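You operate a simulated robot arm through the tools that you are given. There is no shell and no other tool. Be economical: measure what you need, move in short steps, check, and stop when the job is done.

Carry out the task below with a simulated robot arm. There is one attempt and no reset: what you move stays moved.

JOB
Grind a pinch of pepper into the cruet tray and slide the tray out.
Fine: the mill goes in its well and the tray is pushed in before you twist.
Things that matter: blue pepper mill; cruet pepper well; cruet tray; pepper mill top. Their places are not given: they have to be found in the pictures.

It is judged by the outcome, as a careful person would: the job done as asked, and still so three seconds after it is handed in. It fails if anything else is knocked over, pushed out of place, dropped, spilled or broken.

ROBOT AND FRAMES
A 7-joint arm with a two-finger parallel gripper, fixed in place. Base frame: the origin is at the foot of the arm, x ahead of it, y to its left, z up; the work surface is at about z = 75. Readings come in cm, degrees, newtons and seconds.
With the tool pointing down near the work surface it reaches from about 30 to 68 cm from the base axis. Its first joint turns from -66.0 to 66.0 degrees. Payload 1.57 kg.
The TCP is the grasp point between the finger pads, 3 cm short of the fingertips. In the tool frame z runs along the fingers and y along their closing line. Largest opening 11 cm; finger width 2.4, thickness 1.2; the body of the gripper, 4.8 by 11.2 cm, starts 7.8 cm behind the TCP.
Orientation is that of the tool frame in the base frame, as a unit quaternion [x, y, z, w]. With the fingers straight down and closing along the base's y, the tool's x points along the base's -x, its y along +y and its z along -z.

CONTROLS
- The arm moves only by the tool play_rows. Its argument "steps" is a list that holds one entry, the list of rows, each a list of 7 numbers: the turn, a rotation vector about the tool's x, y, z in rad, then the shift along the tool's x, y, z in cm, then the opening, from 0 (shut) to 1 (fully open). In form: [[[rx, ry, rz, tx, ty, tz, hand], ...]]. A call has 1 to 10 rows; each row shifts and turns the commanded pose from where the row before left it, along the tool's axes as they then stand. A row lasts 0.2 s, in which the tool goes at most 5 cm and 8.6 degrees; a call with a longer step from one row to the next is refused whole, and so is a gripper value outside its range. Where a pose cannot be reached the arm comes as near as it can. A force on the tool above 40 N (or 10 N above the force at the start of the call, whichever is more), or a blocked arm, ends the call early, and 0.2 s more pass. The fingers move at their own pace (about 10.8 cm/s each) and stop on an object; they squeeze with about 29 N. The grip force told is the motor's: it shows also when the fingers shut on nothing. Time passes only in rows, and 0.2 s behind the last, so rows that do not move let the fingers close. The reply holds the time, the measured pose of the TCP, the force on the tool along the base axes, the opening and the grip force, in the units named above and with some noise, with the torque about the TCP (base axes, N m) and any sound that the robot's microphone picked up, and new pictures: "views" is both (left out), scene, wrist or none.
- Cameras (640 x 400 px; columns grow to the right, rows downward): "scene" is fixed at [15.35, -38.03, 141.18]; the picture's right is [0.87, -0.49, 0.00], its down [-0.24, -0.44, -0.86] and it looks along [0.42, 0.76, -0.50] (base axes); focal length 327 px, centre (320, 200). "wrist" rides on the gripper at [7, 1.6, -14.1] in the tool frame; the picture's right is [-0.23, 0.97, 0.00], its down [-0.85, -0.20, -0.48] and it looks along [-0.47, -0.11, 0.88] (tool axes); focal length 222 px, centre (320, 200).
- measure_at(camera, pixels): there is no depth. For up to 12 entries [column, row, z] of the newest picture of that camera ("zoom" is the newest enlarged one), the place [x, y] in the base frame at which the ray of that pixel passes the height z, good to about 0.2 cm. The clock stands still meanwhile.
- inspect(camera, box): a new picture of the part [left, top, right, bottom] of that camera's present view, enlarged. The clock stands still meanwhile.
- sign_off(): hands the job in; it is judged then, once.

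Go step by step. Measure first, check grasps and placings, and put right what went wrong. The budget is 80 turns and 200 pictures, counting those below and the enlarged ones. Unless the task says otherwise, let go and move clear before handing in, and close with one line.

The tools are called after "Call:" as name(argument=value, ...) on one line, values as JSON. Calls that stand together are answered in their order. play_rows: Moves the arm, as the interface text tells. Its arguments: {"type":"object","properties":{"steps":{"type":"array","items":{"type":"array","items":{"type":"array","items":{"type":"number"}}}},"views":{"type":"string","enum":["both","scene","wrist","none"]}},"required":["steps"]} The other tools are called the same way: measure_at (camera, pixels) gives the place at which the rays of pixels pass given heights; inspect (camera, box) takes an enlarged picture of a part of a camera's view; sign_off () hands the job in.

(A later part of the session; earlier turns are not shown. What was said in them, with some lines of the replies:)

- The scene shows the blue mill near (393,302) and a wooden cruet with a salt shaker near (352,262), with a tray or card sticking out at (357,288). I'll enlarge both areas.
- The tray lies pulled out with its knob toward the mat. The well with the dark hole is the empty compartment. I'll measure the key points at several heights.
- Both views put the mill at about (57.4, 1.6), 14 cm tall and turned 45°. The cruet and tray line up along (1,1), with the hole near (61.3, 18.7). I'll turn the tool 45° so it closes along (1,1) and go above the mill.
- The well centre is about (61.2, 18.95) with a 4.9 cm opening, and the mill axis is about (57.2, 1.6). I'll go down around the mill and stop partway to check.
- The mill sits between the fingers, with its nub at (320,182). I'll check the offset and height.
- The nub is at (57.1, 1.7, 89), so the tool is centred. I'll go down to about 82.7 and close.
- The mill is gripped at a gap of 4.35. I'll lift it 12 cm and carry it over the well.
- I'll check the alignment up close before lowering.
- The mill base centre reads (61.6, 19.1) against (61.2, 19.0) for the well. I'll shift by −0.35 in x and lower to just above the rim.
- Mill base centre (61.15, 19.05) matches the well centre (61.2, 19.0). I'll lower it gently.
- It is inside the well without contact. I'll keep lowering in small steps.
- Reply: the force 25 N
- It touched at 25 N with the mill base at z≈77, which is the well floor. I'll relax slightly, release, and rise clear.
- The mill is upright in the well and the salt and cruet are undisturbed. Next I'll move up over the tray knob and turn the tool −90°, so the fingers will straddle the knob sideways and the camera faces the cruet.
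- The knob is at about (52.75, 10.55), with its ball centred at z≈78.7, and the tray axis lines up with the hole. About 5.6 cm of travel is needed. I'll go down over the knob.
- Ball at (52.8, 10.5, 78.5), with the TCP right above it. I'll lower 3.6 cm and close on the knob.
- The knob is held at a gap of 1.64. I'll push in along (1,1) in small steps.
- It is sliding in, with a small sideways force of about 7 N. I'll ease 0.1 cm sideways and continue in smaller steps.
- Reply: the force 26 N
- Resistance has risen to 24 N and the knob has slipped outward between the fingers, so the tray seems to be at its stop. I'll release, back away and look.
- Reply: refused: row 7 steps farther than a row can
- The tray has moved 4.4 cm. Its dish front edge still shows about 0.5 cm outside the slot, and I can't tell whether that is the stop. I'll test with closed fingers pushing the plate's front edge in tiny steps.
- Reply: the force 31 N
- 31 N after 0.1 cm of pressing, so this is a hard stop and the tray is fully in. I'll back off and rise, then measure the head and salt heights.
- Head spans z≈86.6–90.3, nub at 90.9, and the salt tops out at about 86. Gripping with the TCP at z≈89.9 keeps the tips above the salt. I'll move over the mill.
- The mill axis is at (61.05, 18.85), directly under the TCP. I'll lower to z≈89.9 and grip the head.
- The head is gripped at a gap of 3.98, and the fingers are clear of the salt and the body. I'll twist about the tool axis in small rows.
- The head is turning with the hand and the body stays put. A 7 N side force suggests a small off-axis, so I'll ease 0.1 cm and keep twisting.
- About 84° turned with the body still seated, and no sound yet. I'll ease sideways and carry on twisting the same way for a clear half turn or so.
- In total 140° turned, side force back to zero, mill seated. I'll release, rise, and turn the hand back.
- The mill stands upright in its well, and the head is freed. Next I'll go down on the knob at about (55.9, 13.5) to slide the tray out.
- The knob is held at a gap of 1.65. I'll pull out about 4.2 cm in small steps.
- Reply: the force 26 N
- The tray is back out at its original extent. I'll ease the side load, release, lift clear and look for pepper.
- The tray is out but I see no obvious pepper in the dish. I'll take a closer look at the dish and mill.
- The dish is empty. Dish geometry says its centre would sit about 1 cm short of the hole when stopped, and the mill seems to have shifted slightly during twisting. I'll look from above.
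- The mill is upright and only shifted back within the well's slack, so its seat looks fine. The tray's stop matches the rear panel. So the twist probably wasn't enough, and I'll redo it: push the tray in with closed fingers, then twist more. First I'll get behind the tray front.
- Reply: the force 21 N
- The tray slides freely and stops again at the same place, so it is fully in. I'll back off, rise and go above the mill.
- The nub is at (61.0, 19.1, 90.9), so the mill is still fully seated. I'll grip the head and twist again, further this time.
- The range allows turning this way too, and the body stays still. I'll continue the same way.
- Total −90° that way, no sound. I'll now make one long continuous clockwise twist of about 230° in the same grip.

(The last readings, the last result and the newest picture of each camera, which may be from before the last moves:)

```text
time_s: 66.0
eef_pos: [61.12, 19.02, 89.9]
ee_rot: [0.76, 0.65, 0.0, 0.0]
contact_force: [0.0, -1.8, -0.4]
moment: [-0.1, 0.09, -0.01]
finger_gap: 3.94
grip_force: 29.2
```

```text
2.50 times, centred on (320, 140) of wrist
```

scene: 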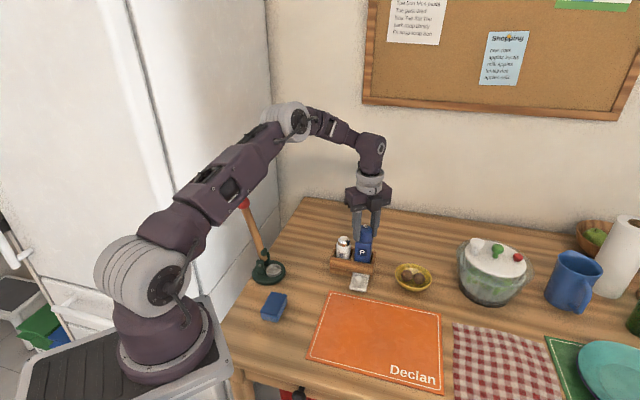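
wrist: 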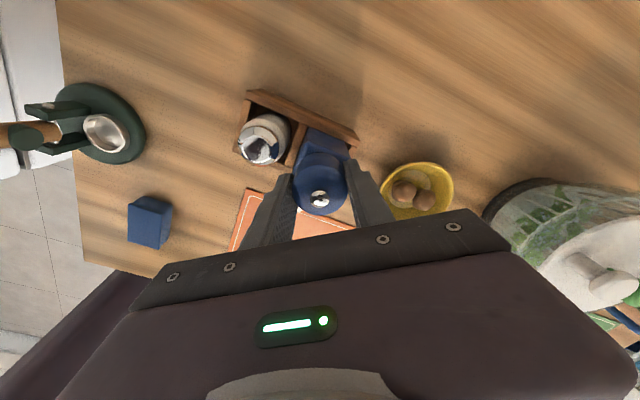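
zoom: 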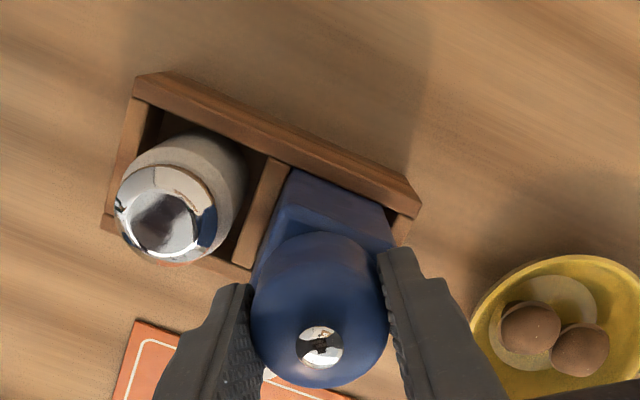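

A 230° twist is done with the body seated. I'll release, rise, turn back and slide the tray out to check.

Call:
play_rows(steps=[[[0, 0, 0, 0, 0, 0, 0.55], [0, 0, 0, 0, 0, 0, 0.55], [0, 0, 0, 0, 0, -4, 0.55], [0, 0, 0, 0, 0, -4, 0.55], [0, 0, -0.1396, 0, 0, 0, 0.55], [0, 0, -0.1396, 0, 0, 0, 0.55], [0, 0, -0.1396, 0, 0, 0, 0.55], [0, 0, -0.1396, 0, 0, 0, 0.55], [0, 0, -0.1396, 0, 0, 0, 0.55], [0, 0, -0.1396, 0, 0, 0, 0.55]]], views="none")

Call:
play_rows(steps=[[[0, 0, -0.1396, 0, 0, 0, 0.55], [0, 0, -0.1396, 0, 0, 0, 0.55], [0, 0, -0.1396, 0, 0, 0, 0.55], [0, 0, -0.1396, 0, 0, 0, 0.55], [0, 0, -0.1396, 0, 0, 0, 0.55], [0, 0, -0.1396, 0, 0, 0, 0.55], [0, 0, -0.1396, 0, 0, 0, 0.55], [0, 0, -0.1396, 0, 0, 0, 0.55], [0, 0, -0.1396, 0, 0, 0, 0.55], [0, 0, -0.1396, 0, 0, 0, 0.55]]], views="none")

Call:
play_rows(steps=[[[0, 0, -0.1396, 0, 0, 0, 0.55], [0, 0, -0.1396, 0, 0, 0, 0.55], [0, 0, 0, 3.8, 0, 0, 0.55], [0, 0, 0, 3.8, 0, 0, 0.55], [0, 0, 0, 0, 0, 4, 0.45], [0, 0, 0, 0, 0, 4, 0.45], [0, 0, 0, 0, 0, 4, 0.45], [0, 0, 0, 0, 0, 0, 0.45]]], views="both")

```text
time_s: 68.2
eef_pos: [61.06, 19.07, 97.98]
ee_rot: [0.427, 0.904, 0.0, 0.0]
contact_force: [-0.8, -0.2, 0.2]
moment: [0.0, -0.02, -0.01]
finger_gap: 6.07
grip_force: 0.1
```

```text
time_s: 70.4
eef_pos: [61.29, 19.03, 97.99]
ee_rot: [-0.254, 0.967, 0.0, 0.0]
contact_force: [0.8, -0.7, -0.4]
moment: [-0.05, 0.0, -0.02]
finger_gap: 6.07
grip_force: 0.1
```

```text
time_s: 72.2
eef_pos: [55.78, 13.79, 85.74]
ee_rot: [-0.385, 0.923, 0.0, 0.0]
contact_force: [0.5, 0.2, -0.1]
moment: [0.01, 0.03, 0.01]
finger_gap: 4.95
grip_force: 0.0
```

scene: 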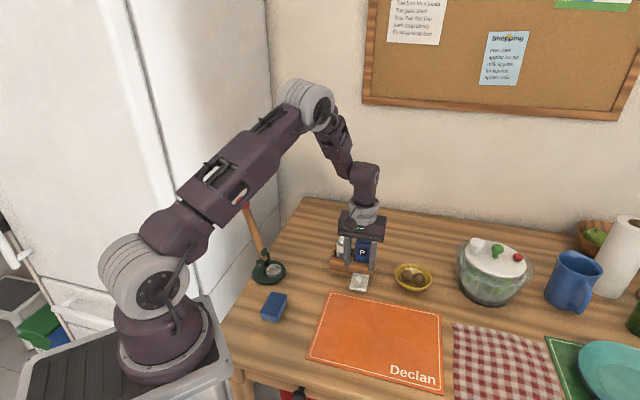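
wrist: 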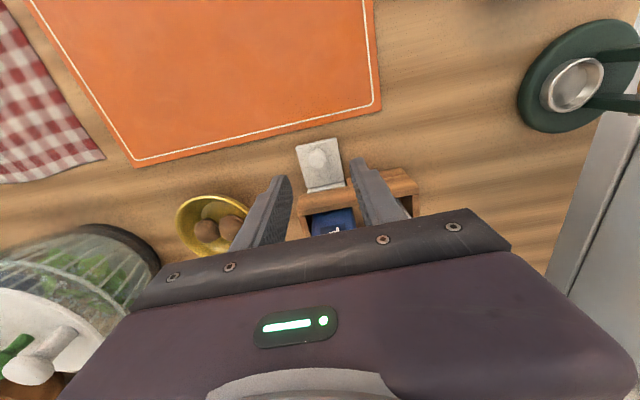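

The TCP is 0.2 cm off sideways from the knob. I'll correct that, lower, grip, and pull the tray out.

Call:
play_rows(steps=[[[0, 0, 0, 0.1, -0.2, 3, 0.45], [0, 0, 0, 0, 0, 2.9, 0.45], [0, 0, 0, 0, 0, 0, 0.45], [0, 0, 0, 0, 0, 0, 0], [0, 0, 0, 0, 0, 0, 0], [0, 0, 0, 0, 0, 0, 0]]], views="none")

Call:
play_rows(steps=[[[0, 0, 0, 0.6, 0, 0, 0], [0, 0, 0, 0.6, 0, 0, 0], [0, 0, 0, 0.6, 0, 0, 0], [0, 0, 0, 0.6, 0, 0, 0], [0, 0, 0, 0.6, 0, 0, 0], [0, 0, 0, 0.6, 0, 0, 0], [0, 0, 0, 0.6, 0, 0, 0], [0, 0, 0, 0.2, 0, 0, 0], [0, 0, 0, 0, 0, 0, 0]]], views="none")

Call:
inspect(camera="scene", box=[320, 240, 400, 310])

```text
time_s: 73.6
eef_pos: [55.85, 13.64, 79.9]
ee_rot: [-0.385, 0.923, 0.0, 0.0]
contact_force: [6.1, -5.4, -6.6]
moment: [-0.01, -0.17, 0.04]
finger_gap: 1.65
grip_force: 32.1
```

```text
time_s: 75.6
eef_pos: [52.78, 10.59, 80.03]
ee_rot: [-0.384, 0.923, 0.001, 0.0]
contact_force: [-4.3, 3.4, -0.7]
moment: [0.23, -0.11, 0.01]
finger_gap: 1.66
grip_force: 32.6
```

```text
5.71 times, centred on (360, 275) of scene
```

zoom: 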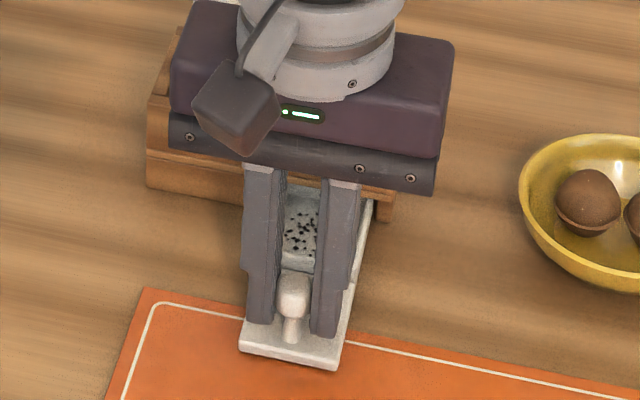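

Dark pepper specks now show in the dish at (300,233) of the zoom, and the tray is out. I'll release gently and move clear.

Call:
play_rows(steps=[[[0, 0, 0, 0, 0, 0, 0.3], [0, 0, 0, 0, 0, 0, 0.5], [0, 0, 0, 0, 0, -3, 0.5], [0, 0, 0, 0, 0, -4, 0.5], [0, 0, 0, 3, 0, -3.5, 0.5], [0, 0, 0, 3, 0, -3.5, 0.5], [0, 0, 0, 3, 0, -3.5, 0.5], [0, 0, 0, 0, 0, -4, 0.5], [0, 0, 0, 0, 0, -4, 0.5], [0, 0, 0, 0, 0, 0, 0.5]]])

Call:
inspect(camera="scene", box=[320, 220, 400, 310])

```text
time_s: 77.8
eef_pos: [46.54, 3.9, 105.67]
ee_rot: [-0.385, 0.923, 0.0, 0.0]
contact_force: [-0.8, -0.3, 0.4]
moment: [-0.02, -0.01, 0.03]
finger_gap: 5.49
grip_force: 0.0
```

scene: 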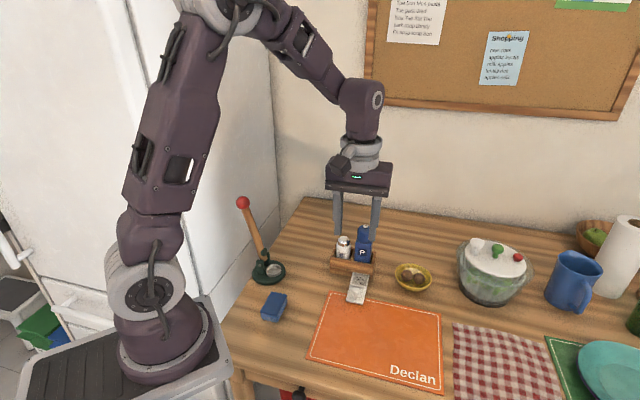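
wrist: 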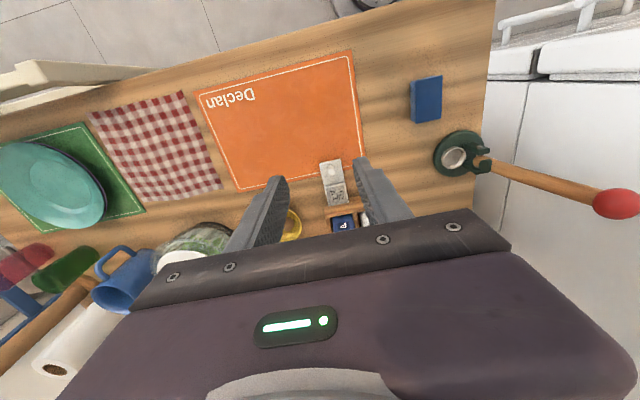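

```text
4.44 times, centred on (360, 265) of scene
```

zoom: 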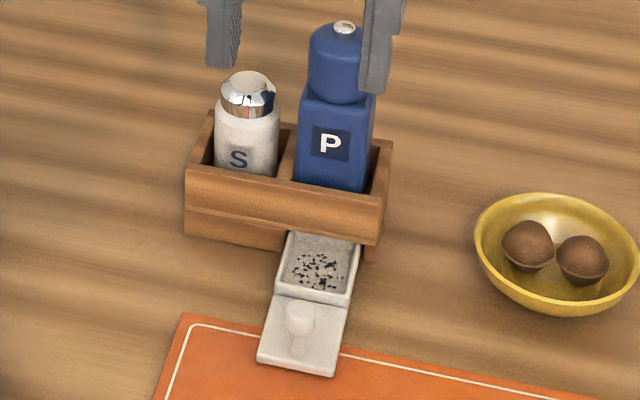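

The dish at zoom (318,270) holds a pinch of pepper and the tray is slid out. The mill is seated, everything else is undisturbed and the arm is clear, so I'm handing in.

Call:
sign_off()

```text
The job is handed in.
```

The job is done and handed in: the tray is slid out with a pinch of pepper in it, and the mill stands in its well. The first twist of about 140° left the tray empty, so I pushed the tray back in and twisted again, further.
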